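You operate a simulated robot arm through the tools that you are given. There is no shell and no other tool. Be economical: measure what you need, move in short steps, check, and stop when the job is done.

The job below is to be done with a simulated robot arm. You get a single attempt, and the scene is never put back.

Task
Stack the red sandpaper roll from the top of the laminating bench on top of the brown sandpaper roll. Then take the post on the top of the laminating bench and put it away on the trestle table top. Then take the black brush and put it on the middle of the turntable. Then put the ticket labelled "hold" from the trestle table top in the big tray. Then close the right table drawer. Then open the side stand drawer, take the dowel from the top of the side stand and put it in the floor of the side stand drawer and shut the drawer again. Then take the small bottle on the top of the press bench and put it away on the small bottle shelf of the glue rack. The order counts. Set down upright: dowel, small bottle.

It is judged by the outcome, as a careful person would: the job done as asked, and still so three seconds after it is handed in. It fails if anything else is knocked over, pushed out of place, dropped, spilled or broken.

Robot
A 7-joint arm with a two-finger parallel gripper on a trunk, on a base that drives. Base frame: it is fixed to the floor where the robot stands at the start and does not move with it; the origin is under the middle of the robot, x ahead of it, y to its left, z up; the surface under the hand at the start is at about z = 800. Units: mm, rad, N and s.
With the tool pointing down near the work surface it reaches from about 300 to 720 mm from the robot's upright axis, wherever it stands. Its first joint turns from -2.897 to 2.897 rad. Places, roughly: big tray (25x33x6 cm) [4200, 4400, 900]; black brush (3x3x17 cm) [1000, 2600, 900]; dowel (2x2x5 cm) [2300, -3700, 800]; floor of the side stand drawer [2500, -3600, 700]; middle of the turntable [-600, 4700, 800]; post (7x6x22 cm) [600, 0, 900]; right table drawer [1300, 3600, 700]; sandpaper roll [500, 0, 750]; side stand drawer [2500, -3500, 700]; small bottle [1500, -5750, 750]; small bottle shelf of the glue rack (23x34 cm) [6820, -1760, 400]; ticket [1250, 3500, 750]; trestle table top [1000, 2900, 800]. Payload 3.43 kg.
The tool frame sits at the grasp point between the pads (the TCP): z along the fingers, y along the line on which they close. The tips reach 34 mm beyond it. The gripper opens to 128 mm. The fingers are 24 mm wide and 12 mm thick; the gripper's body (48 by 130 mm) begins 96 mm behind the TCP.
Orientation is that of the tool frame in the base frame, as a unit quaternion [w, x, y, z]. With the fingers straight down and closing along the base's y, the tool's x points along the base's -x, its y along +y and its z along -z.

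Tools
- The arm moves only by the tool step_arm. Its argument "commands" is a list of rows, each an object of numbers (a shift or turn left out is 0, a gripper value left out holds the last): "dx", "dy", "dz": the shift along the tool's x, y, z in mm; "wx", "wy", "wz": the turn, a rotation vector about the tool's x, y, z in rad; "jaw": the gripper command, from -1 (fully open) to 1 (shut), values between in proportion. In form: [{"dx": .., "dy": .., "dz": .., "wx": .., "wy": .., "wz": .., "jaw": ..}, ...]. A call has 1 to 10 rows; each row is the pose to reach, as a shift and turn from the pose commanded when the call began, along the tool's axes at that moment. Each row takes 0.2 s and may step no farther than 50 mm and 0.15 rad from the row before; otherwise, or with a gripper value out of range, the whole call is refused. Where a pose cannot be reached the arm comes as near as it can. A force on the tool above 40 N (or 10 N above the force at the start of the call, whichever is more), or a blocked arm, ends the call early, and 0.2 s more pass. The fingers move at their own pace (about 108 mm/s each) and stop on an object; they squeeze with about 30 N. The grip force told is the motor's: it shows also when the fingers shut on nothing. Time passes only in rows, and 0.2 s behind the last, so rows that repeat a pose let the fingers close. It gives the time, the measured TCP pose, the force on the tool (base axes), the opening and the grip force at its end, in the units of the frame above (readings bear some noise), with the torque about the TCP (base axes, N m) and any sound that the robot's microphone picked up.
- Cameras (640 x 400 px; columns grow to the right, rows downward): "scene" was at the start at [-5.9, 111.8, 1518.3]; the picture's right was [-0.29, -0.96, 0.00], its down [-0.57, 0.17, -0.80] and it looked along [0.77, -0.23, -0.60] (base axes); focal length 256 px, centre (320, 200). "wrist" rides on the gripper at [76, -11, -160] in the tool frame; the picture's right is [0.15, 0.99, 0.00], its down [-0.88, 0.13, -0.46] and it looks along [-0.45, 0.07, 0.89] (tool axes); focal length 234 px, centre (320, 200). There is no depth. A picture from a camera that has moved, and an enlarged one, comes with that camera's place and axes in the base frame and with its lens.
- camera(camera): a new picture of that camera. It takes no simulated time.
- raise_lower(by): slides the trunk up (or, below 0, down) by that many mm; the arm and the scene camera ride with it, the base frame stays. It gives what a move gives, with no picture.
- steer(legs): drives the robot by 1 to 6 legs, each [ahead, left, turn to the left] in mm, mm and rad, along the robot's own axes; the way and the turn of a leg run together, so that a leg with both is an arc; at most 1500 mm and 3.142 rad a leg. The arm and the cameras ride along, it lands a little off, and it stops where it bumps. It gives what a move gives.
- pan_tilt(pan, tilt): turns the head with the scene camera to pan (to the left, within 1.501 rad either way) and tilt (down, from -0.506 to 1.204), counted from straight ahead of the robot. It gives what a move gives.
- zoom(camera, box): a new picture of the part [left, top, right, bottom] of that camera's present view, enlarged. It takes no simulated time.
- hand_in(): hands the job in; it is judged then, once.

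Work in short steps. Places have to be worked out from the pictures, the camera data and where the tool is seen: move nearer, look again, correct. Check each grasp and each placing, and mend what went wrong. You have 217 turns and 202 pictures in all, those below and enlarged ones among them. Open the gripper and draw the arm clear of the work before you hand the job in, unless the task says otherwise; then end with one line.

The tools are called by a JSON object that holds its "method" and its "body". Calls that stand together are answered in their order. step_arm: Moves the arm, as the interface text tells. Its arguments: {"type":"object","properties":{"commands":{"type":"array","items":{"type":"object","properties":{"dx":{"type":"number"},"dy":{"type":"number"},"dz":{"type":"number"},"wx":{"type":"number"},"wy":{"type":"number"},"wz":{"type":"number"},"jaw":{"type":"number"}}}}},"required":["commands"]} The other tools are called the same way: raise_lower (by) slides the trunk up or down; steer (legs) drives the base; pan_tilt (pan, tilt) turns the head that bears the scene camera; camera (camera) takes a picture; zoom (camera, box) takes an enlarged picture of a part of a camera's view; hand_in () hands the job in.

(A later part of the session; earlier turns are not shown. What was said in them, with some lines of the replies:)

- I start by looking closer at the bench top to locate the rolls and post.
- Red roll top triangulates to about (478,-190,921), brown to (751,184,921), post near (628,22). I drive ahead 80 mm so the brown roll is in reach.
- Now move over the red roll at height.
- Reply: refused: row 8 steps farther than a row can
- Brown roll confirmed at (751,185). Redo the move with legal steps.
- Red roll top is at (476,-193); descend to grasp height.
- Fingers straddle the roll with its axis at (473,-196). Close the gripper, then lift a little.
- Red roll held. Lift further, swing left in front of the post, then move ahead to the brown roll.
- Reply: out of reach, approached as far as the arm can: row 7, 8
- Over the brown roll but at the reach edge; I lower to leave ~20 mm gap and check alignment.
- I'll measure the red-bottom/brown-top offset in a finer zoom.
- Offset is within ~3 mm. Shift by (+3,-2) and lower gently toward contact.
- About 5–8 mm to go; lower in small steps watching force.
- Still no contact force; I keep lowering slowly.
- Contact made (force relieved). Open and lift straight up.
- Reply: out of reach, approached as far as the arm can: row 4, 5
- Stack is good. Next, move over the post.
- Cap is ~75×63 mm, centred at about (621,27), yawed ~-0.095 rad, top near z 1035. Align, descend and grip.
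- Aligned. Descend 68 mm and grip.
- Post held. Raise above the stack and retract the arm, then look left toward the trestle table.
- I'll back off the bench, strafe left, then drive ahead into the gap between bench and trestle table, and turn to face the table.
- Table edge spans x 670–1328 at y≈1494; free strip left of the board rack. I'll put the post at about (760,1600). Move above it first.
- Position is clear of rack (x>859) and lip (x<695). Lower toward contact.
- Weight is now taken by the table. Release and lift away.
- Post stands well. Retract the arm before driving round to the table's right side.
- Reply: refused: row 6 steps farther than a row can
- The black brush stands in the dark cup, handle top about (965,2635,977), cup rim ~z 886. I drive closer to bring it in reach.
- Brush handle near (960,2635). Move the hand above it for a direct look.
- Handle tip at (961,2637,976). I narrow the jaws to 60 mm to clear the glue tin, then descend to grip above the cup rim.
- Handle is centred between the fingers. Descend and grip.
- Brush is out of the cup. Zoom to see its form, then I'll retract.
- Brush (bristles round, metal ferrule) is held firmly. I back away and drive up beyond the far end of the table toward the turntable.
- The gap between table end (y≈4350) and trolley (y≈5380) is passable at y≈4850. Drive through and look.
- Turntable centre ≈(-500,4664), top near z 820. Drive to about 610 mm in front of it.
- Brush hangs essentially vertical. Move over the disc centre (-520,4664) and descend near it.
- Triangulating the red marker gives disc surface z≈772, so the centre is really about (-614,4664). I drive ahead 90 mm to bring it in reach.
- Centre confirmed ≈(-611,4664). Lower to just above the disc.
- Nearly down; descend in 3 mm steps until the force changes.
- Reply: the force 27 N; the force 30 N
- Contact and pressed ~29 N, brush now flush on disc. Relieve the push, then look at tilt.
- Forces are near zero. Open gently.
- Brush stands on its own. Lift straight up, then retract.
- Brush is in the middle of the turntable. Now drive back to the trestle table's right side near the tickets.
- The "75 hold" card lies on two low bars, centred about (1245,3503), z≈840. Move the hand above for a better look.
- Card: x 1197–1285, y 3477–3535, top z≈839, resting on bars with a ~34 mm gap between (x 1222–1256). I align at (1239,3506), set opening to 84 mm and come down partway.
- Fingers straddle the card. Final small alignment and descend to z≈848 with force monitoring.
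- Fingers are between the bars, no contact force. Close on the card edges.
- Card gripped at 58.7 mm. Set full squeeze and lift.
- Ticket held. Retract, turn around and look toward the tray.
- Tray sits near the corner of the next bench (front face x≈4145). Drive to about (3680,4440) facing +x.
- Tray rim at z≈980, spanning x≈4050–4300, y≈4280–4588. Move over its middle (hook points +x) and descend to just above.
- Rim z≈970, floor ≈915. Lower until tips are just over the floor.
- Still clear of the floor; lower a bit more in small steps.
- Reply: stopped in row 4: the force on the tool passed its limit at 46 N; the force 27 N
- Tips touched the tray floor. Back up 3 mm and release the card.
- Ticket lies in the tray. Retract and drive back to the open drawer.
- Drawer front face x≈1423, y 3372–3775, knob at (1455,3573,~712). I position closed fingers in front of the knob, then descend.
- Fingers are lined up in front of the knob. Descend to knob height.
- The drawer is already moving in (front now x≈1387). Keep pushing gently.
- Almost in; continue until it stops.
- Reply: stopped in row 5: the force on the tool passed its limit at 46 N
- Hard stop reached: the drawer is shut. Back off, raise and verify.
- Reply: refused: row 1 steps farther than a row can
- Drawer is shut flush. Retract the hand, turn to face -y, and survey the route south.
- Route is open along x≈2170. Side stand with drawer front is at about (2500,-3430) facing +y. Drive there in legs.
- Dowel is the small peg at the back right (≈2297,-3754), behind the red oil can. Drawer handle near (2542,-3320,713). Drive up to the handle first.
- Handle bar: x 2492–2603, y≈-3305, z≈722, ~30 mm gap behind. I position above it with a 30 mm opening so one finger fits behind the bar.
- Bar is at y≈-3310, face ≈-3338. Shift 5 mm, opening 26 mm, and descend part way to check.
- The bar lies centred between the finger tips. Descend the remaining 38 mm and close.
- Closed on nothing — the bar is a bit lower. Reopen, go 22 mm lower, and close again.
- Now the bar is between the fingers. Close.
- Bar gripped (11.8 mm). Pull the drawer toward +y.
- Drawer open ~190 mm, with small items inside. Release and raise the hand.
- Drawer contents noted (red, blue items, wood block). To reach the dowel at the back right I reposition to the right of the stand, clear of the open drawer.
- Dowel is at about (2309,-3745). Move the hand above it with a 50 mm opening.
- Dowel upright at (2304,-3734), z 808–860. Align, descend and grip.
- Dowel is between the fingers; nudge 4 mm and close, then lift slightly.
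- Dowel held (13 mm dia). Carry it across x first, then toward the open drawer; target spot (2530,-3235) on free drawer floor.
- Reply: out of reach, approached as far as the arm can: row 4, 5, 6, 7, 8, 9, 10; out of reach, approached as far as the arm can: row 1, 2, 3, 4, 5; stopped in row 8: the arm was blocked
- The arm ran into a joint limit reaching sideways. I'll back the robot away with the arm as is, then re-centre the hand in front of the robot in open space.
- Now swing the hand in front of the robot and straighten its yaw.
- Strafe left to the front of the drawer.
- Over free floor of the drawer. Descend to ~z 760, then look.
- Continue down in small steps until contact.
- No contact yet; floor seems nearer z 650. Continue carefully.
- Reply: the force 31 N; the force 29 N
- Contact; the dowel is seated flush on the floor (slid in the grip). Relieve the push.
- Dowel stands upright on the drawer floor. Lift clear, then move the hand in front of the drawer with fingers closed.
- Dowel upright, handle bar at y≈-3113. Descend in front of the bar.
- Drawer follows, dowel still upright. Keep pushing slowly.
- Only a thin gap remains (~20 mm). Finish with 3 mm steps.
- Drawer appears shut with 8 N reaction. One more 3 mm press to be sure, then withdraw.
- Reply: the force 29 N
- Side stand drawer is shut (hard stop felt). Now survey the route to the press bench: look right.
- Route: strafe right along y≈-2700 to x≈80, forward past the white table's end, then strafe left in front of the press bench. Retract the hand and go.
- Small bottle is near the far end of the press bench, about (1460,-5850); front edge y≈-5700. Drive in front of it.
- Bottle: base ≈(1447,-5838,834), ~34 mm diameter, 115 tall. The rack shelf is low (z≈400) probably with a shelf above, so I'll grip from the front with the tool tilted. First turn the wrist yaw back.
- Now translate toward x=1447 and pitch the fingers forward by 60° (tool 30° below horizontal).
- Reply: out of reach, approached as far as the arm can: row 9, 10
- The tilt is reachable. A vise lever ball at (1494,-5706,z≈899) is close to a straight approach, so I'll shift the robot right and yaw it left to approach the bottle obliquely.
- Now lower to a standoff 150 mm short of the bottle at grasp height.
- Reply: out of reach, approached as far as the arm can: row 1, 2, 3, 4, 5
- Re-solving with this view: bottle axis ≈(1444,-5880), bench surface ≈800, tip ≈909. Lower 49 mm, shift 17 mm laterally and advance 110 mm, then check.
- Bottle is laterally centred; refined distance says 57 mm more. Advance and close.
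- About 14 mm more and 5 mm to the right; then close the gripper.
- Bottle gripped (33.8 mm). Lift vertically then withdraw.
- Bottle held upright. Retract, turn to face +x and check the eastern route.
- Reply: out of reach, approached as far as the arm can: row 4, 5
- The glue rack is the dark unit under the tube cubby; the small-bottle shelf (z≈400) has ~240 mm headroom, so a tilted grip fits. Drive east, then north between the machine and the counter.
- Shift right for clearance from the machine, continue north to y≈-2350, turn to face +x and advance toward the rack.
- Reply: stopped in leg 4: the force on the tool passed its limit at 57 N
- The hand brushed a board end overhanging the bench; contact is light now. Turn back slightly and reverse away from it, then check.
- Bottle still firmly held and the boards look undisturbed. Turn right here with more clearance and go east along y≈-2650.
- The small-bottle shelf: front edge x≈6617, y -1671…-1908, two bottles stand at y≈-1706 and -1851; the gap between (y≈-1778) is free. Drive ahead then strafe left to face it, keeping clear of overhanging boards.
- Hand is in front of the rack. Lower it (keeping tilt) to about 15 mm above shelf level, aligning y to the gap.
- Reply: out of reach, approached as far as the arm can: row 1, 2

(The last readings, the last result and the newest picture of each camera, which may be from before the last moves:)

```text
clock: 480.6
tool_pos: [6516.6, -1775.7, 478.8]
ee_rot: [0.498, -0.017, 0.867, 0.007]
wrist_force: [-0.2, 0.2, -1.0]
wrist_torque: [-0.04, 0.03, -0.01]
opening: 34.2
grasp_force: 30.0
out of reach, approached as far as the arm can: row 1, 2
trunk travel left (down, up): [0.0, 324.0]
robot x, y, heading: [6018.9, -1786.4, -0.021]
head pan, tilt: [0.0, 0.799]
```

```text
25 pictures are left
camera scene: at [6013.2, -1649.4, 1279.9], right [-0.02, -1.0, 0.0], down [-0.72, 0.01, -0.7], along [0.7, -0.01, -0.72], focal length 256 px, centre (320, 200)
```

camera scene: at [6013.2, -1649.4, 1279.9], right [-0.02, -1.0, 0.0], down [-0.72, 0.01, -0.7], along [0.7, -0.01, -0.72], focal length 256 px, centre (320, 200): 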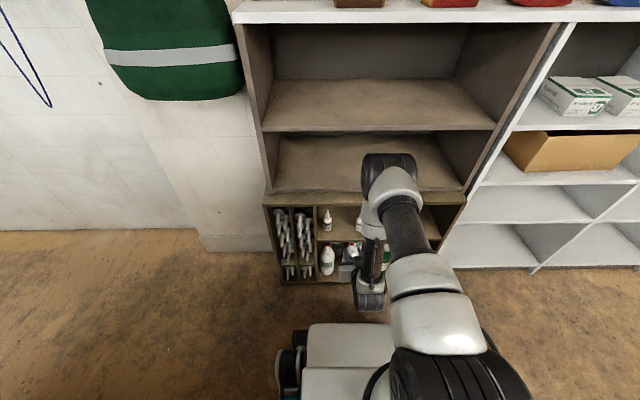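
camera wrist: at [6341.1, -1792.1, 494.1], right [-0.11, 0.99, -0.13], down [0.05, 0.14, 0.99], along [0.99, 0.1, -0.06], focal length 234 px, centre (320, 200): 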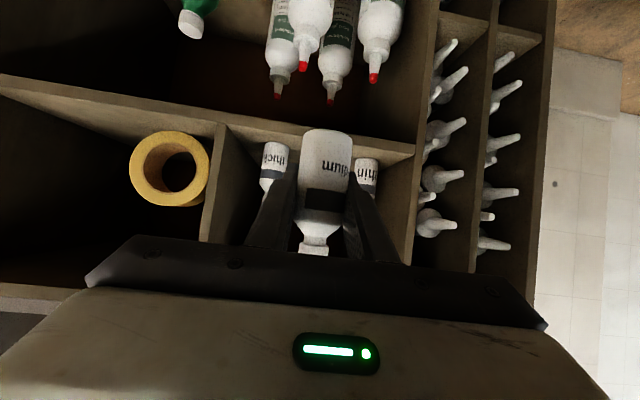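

{"method": "zoom", "body": {"camera": "scene", "box": [250, 120, 490, 320]}}

```text
2.00 times, centred on (370, 220) of scene
camera zoom: at [6013.2, -1649.4, 1279.9], right [-0.02, -1.0, 0.0], down [-0.72, 0.01, -0.7], along [0.7, -0.01, -0.72], focal length 512 px, centre (220, 160)
```

zoom: 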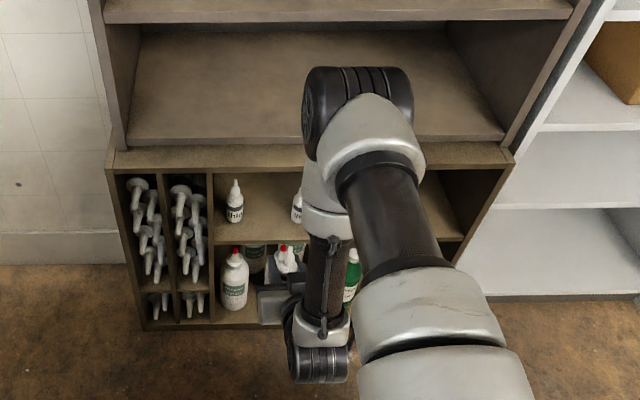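

Elbow has ~100 mm to the upper unit, and extending the arm draws it back. Lower to 12 mm above shelf, centre in y (-1763), and advance 90 mm.

{"method": "step_arm", "body": {"commands": [{"dx": 12, "dy": 6, "dz": 7}, {"dx": 23.3, "dy": 12, "dz": 13.6}, {"dx": 0.6, "dy": 10.3, "dz": 52.5}, {"dx": -22, "dy": 8.7, "dz": 91.3}, {"dx": -22, "dy": 8.7, "dz": 91.3}]}}

{"method": "camera", "body": {"camera": "wrist"}}

{"method": "zoom", "body": {"camera": "scene", "box": [250, 120, 490, 320]}}

```text
clock: 481.8
tool_pos: [6609.2, -1760.1, 452.3]
ee_rot: [0.497, -0.017, 0.867, 0.007]
wrist_force: [0.2, -0.5, -1.0]
wrist_torque: [0.04, 0.01, -0.01]
opening: 34.2
grasp_force: 30.8
trunk travel left (down, up): [0.0, 324.0]
robot x, y, heading: [6018.5, -1783.0, -0.017]
head pan, tilt: [0.0, 0.799]
```

```text
23 pictures are left
camera wrist: at [6432.1, -1777.8, 468.4], right [-0.11, 0.99, -0.13], down [0.05, 0.14, 0.99], along [0.99, 0.1, -0.06], focal length 234 px, centre (320, 200)
```

wrist: 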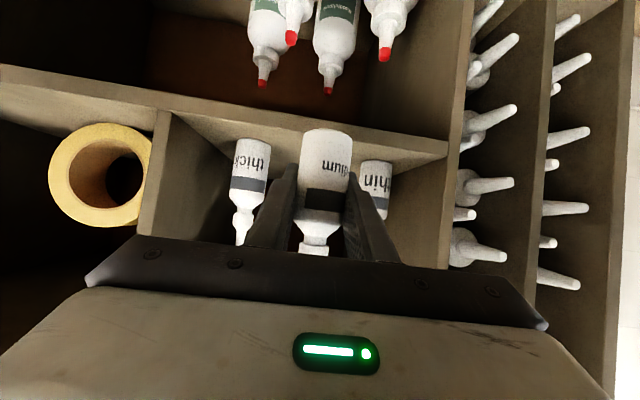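

```text
2.00 times, centred on (370, 220) of scene
camera zoom: at [6013.2, -1649.4, 1279.9], right [-0.02, -1.0, 0.0], down [-0.72, 0.01, -0.7], along [0.7, -0.01, -0.72], focal length 512 px, centre (220, 160)
```

zoom: 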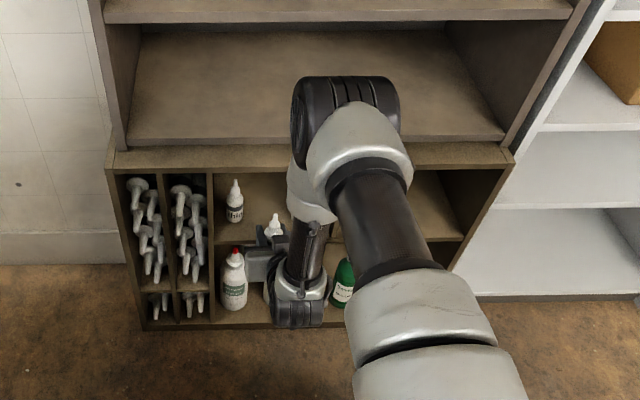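

Everything lines up: gap centre y≈-1762, neighbours at x≈6690. Advance the last 76 mm slowly at 12 mm above the shelf.

{"method": "step_arm", "body": {"commands": [{"dx": -13, "dy": -2, "dz": 22}, {"dx": -26, "dy": -3, "dz": 44}, {"dx": -38, "dy": -4, "dz": 65}, {"dx": -38, "dy": -4, "dz": 65}]}}

{"method": "camera", "body": {"camera": "wrist"}}

{"method": "zoom", "body": {"camera": "scene", "box": [250, 120, 490, 320]}}

```text
clock: 482.8
tool_pos: [6683.0, -1761.5, 452.4]
ee_rot: [0.498, -0.017, 0.867, 0.007]
wrist_force: [-0.3, 0.1, -0.8]
wrist_torque: [0.0, 0.01, -0.01]
opening: 34.1
grasp_force: 29.8
trunk travel left (down, up): [0.0, 324.0]
robot x, y, heading: [6020.6, -1786.7, -0.027]
head pan, tilt: [0.0, 0.799]
```

```text
21 pictures are left
camera wrist: at [6506.8, -1778.4, 468.7], right [-0.11, 0.99, -0.13], down [0.05, 0.14, 0.99], along [0.99, 0.1, -0.06], focal length 234 px, centre (320, 200)
```

wrist: 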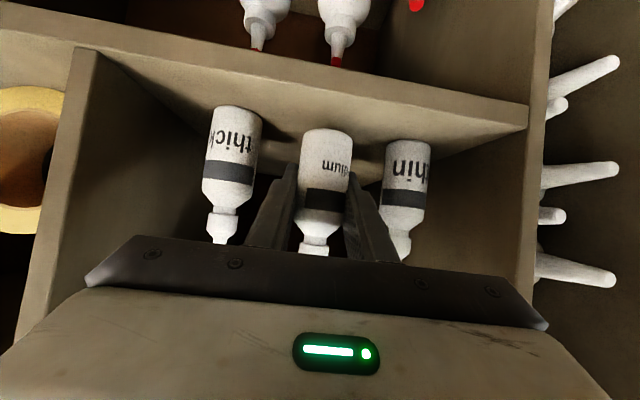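

```text
2.00 times, centred on (370, 220) of scene
camera zoom: at [6013.2, -1649.4, 1279.9], right [-0.02, -1.0, 0.0], down [-0.72, 0.01, -0.7], along [0.7, -0.01, -0.72], focal length 512 px, centre (220, 160)
```

zoom: 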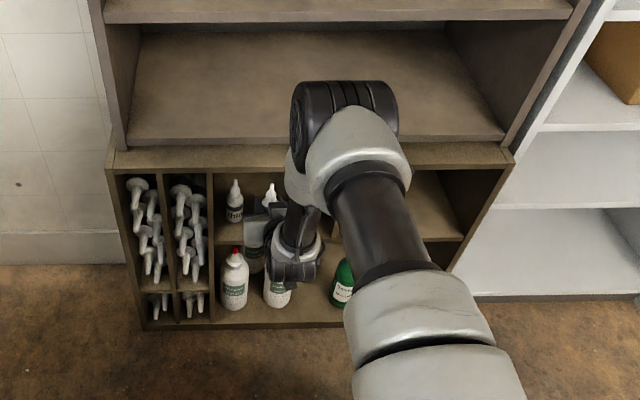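

Bottle is in line with its neighbours and only a few mm above the shelf. Lower in 1–2 mm steps until the force changes.

{"method": "step_arm", "body": {"commands": [{"dx": 1.3, "dz": 0.75}, {"dx": 2.6, "dz": 1.5}, {"dx": 3.9, "dz": 2.25}, {"dx": 3.9, "dz": 2.25}]}}

{"method": "step_arm", "body": {"commands": [{"dx": 1.3, "dz": 0.75}, {"dx": 2.6, "dz": 1.5}, {"dx": 2.6, "dz": 1.5}]}}

```text
clock: 483.8
tool_pos: [6683.1, -1760.5, 449.2]
ee_rot: [0.497, -0.017, 0.867, 0.007]
wrist_force: [0.2, 1.1, -0.7]
wrist_torque: [0.01, -0.03, 0.0]
opening: 34.2
grasp_force: 30.0
trunk travel left (down, up): [0.0, 324.0]
robot x, y, heading: [6019.1, -1787.1, -0.019]
head pan, tilt: [0.0, 0.799]
```

```text
clock: 484.6
tool_pos: [6681.7, -1761.8, 446.5]
ee_rot: [0.498, -0.018, 0.867, 0.008]
wrist_force: [-1.1, -0.1, -0.8]
wrist_torque: [0.03, 0.0, -0.03]
opening: 34.1
grasp_force: 29.9
trunk travel left (down, up): [0.0, 324.0]
robot x, y, heading: [6017.4, -1787.2, -0.019]
head pan, tilt: [0.0, 0.799]
```

{"method": "step_arm", "body": {"commands": [{"dx": 1.3, "dz": 0.75}, {"dx": 2.6, "dz": 1.5}, {"dx": 2.6, "dz": 1.5}]}}

{"method": "step_arm", "body": {"commands": [{"dx": 1.3, "dz": 0.75}, {"dx": 2.6, "dz": 1.5}, {"dx": 2.6, "dz": 1.5}]}}

```text
clock: 485.4
tool_pos: [6682.0, -1761.9, 443.2]
ee_rot: [0.498, -0.016, 0.867, 0.006]
wrist_force: [-0.3, 0.7, 0.0]
wrist_torque: [0.0, -0.01, 0.01]
opening: 34.0
grasp_force: 30.1
trunk travel left (down, up): [0.0, 324.0]
robot x, y, heading: [6020.6, -1784.5, -0.017]
head pan, tilt: [0.0, 0.799]
```

```text
clock: 486.2
tool_pos: [6683.0, -1762.3, 440.8]
ee_rot: [0.499, -0.016, 0.866, 0.006]
wrist_force: [-3.3, -0.2, 13.6]
wrist_torque: [0.12, 0.43, 0.05]
opening: 33.7
grasp_force: 30.0
trunk travel left (down, up): [0.0, 324.0]
robot x, y, heading: [6019.8, -1782.2, -0.018]
head pan, tilt: [0.0, 0.799]
```

Contact at z≈441. Ease off slightly and open just enough.

{"method": "step_arm", "body": {"commands": [{"dx": -0.8, "dz": -0.45}, {"dx": -0.8, "dz": -0.45, "jaw": 0.45}, {"dx": -0.8, "dz": -0.45, "jaw": 0.38}, {"dx": -0.8, "dz": -0.45, "jaw": 0.3}, {"dx": -0.8, "dz": -0.45, "jaw": 0.3}]}}

{"method": "camera", "body": {"camera": "wrist"}}

```text
clock: 487.4
tool_pos: [6681.8, -1762.2, 441.1]
ee_rot: [0.497, -0.018, 0.867, 0.007]
wrist_force: [-0.5, 0.2, 0.3]
wrist_torque: [-0.04, -0.05, 0.0]
opening: 44.9
grasp_force: 0.2
trunk travel left (down, up): [0.0, 324.0]
robot x, y, heading: [6020.3, -1789.2, -0.021]
head pan, tilt: [0.0, 0.799]
```

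```text
19 pictures are left
camera wrist: at [6505.6, -1779.3, 456.2], right [-0.11, 0.99, -0.13], down [0.05, 0.14, 0.99], along [0.99, 0.1, -0.06], focal length 234 px, centre (320, 200)
```

wrist: 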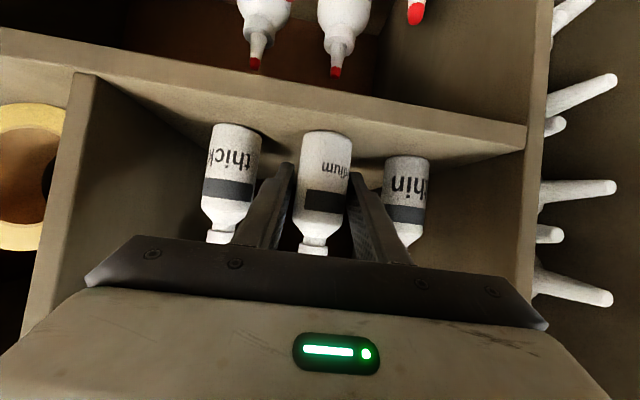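

Bottle stands free between its neighbours. Withdraw straight back along the finger direction.

{"method": "step_arm", "body": {"commands": [{"dx": 5, "dz": -8.6}, {"dx": 15, "dz": -26}, {"dx": 30, "dz": -52}, {"dx": 50, "dz": -86}, {"dx": 72, "dz": -124}]}}

{"method": "camera", "body": {"camera": "wrist"}}

{"method": "zoom", "body": {"camera": "scene", "box": [250, 120, 490, 320]}}

```text
clock: 488.6
tool_pos: [6537.0, -1765.2, 441.7]
ee_rot: [0.498, -0.017, 0.867, 0.006]
wrist_force: [0.2, -0.4, 1.0]
wrist_torque: [0.01, 0.03, 0.04]
opening: 44.6
grasp_force: 0.0
trunk travel left (down, up): [0.0, 324.0]
robot x, y, heading: [6016.9, -1782.1, -0.024]
head pan, tilt: [0.0, 0.799]
```

```text
18 pictures are left
camera wrist: at [6359.6, -1783.3, 457.3], right [-0.11, 0.99, -0.13], down [0.05, 0.14, 0.99], along [0.99, 0.1, -0.06], focal length 234 px, centre (320, 200)
```

wrist: 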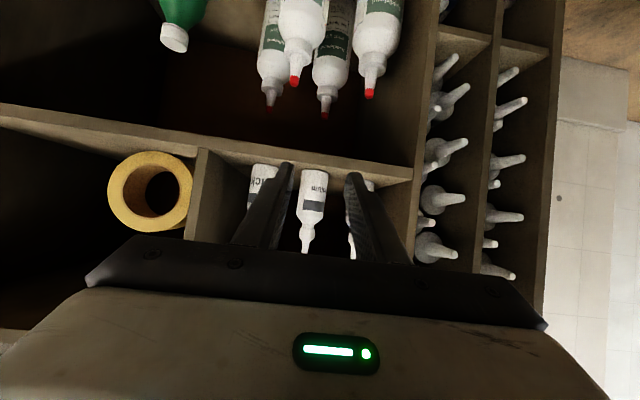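

```text
2.00 times, centred on (370, 220) of scene
camera zoom: at [6013.2, -1649.4, 1279.9], right [-0.02, -1.0, 0.0], down [-0.72, 0.01, -0.7], along [0.7, -0.01, -0.72], focal length 512 px, centre (220, 160)
```

zoom: 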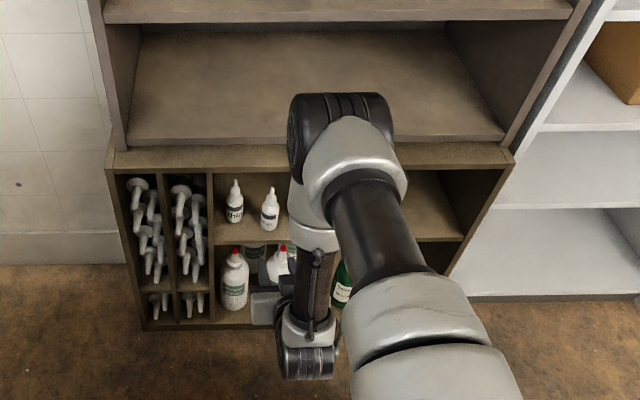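

Bottle stands upright on its shelf. Open the gripper fully and back away a little.

{"method": "steer", "body": {"legs": [[-120, -80, 0]]}}

{"method": "step_arm", "body": {"commands": [{"jaw": -1}, {"jaw": -1}, {"jaw": -1}]}}

{"method": "zoom", "body": {"camera": "scene", "box": [250, 120, 490, 320]}}

```text
clock: 490.0
tool_pos: [6412.9, -1843.9, 441.2]
ee_rot: [0.497, -0.016, 0.867, 0.006]
wrist_force: [-0.8, -0.5, 0.3]
wrist_torque: [-0.01, -0.02, 0.01]
opening: 44.8
grasp_force: 0.1
trunk travel left (down, up): [0.0, 324.0]
robot x, y, heading: [5895.5, -1863.4, -0.022]
head pan, tilt: [0.0, 0.799]
```

```text
clock: 490.8
tool_pos: [6413.8, -1844.4, 440.6]
ee_rot: [0.498, -0.017, 0.867, 0.006]
wrist_force: [0.1, 0.3, -0.5]
wrist_torque: [-0.04, -0.03, 0.0]
opening: 127.9
grasp_force: 0.1
trunk travel left (down, up): [0.0, 324.0]
robot x, y, heading: [5898.2, -1864.4, -0.022]
head pan, tilt: [0.0, 0.799]
```

```text
2.00 times, centred on (370, 220) of scene
camera zoom: at [5891.0, -1726.8, 1279.9], right [-0.02, -1.0, 0.0], down [-0.72, 0.01, -0.7], along [0.7, -0.01, -0.72], focal length 512 px, centre (220, 160)
```

zoom: 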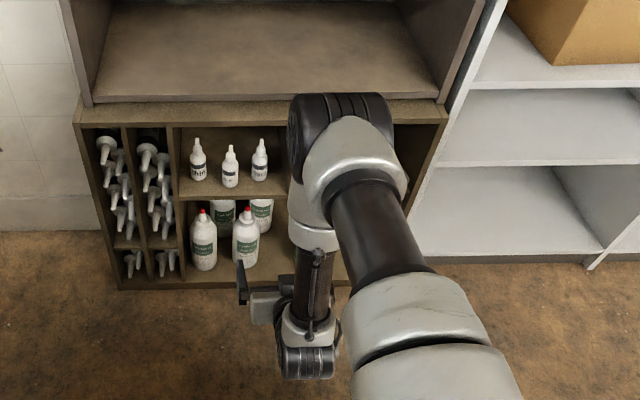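

All three bottles stand upright on the shelf; the gripper is open and clear. Every step was done in order, so I hand the job in.

{"method": "hand_in", "body": {}}

```text
The job is handed in.
```

All the steps were carried out in the order asked and the job is handed in. On the way to the glue rack the hand bumped a board end overhanging a bench (57 N, stopped at once); the boards looked undisturbed afterwards. The dowel stood upright in the drawer as I began closing it, but I did not look again once it was shut.
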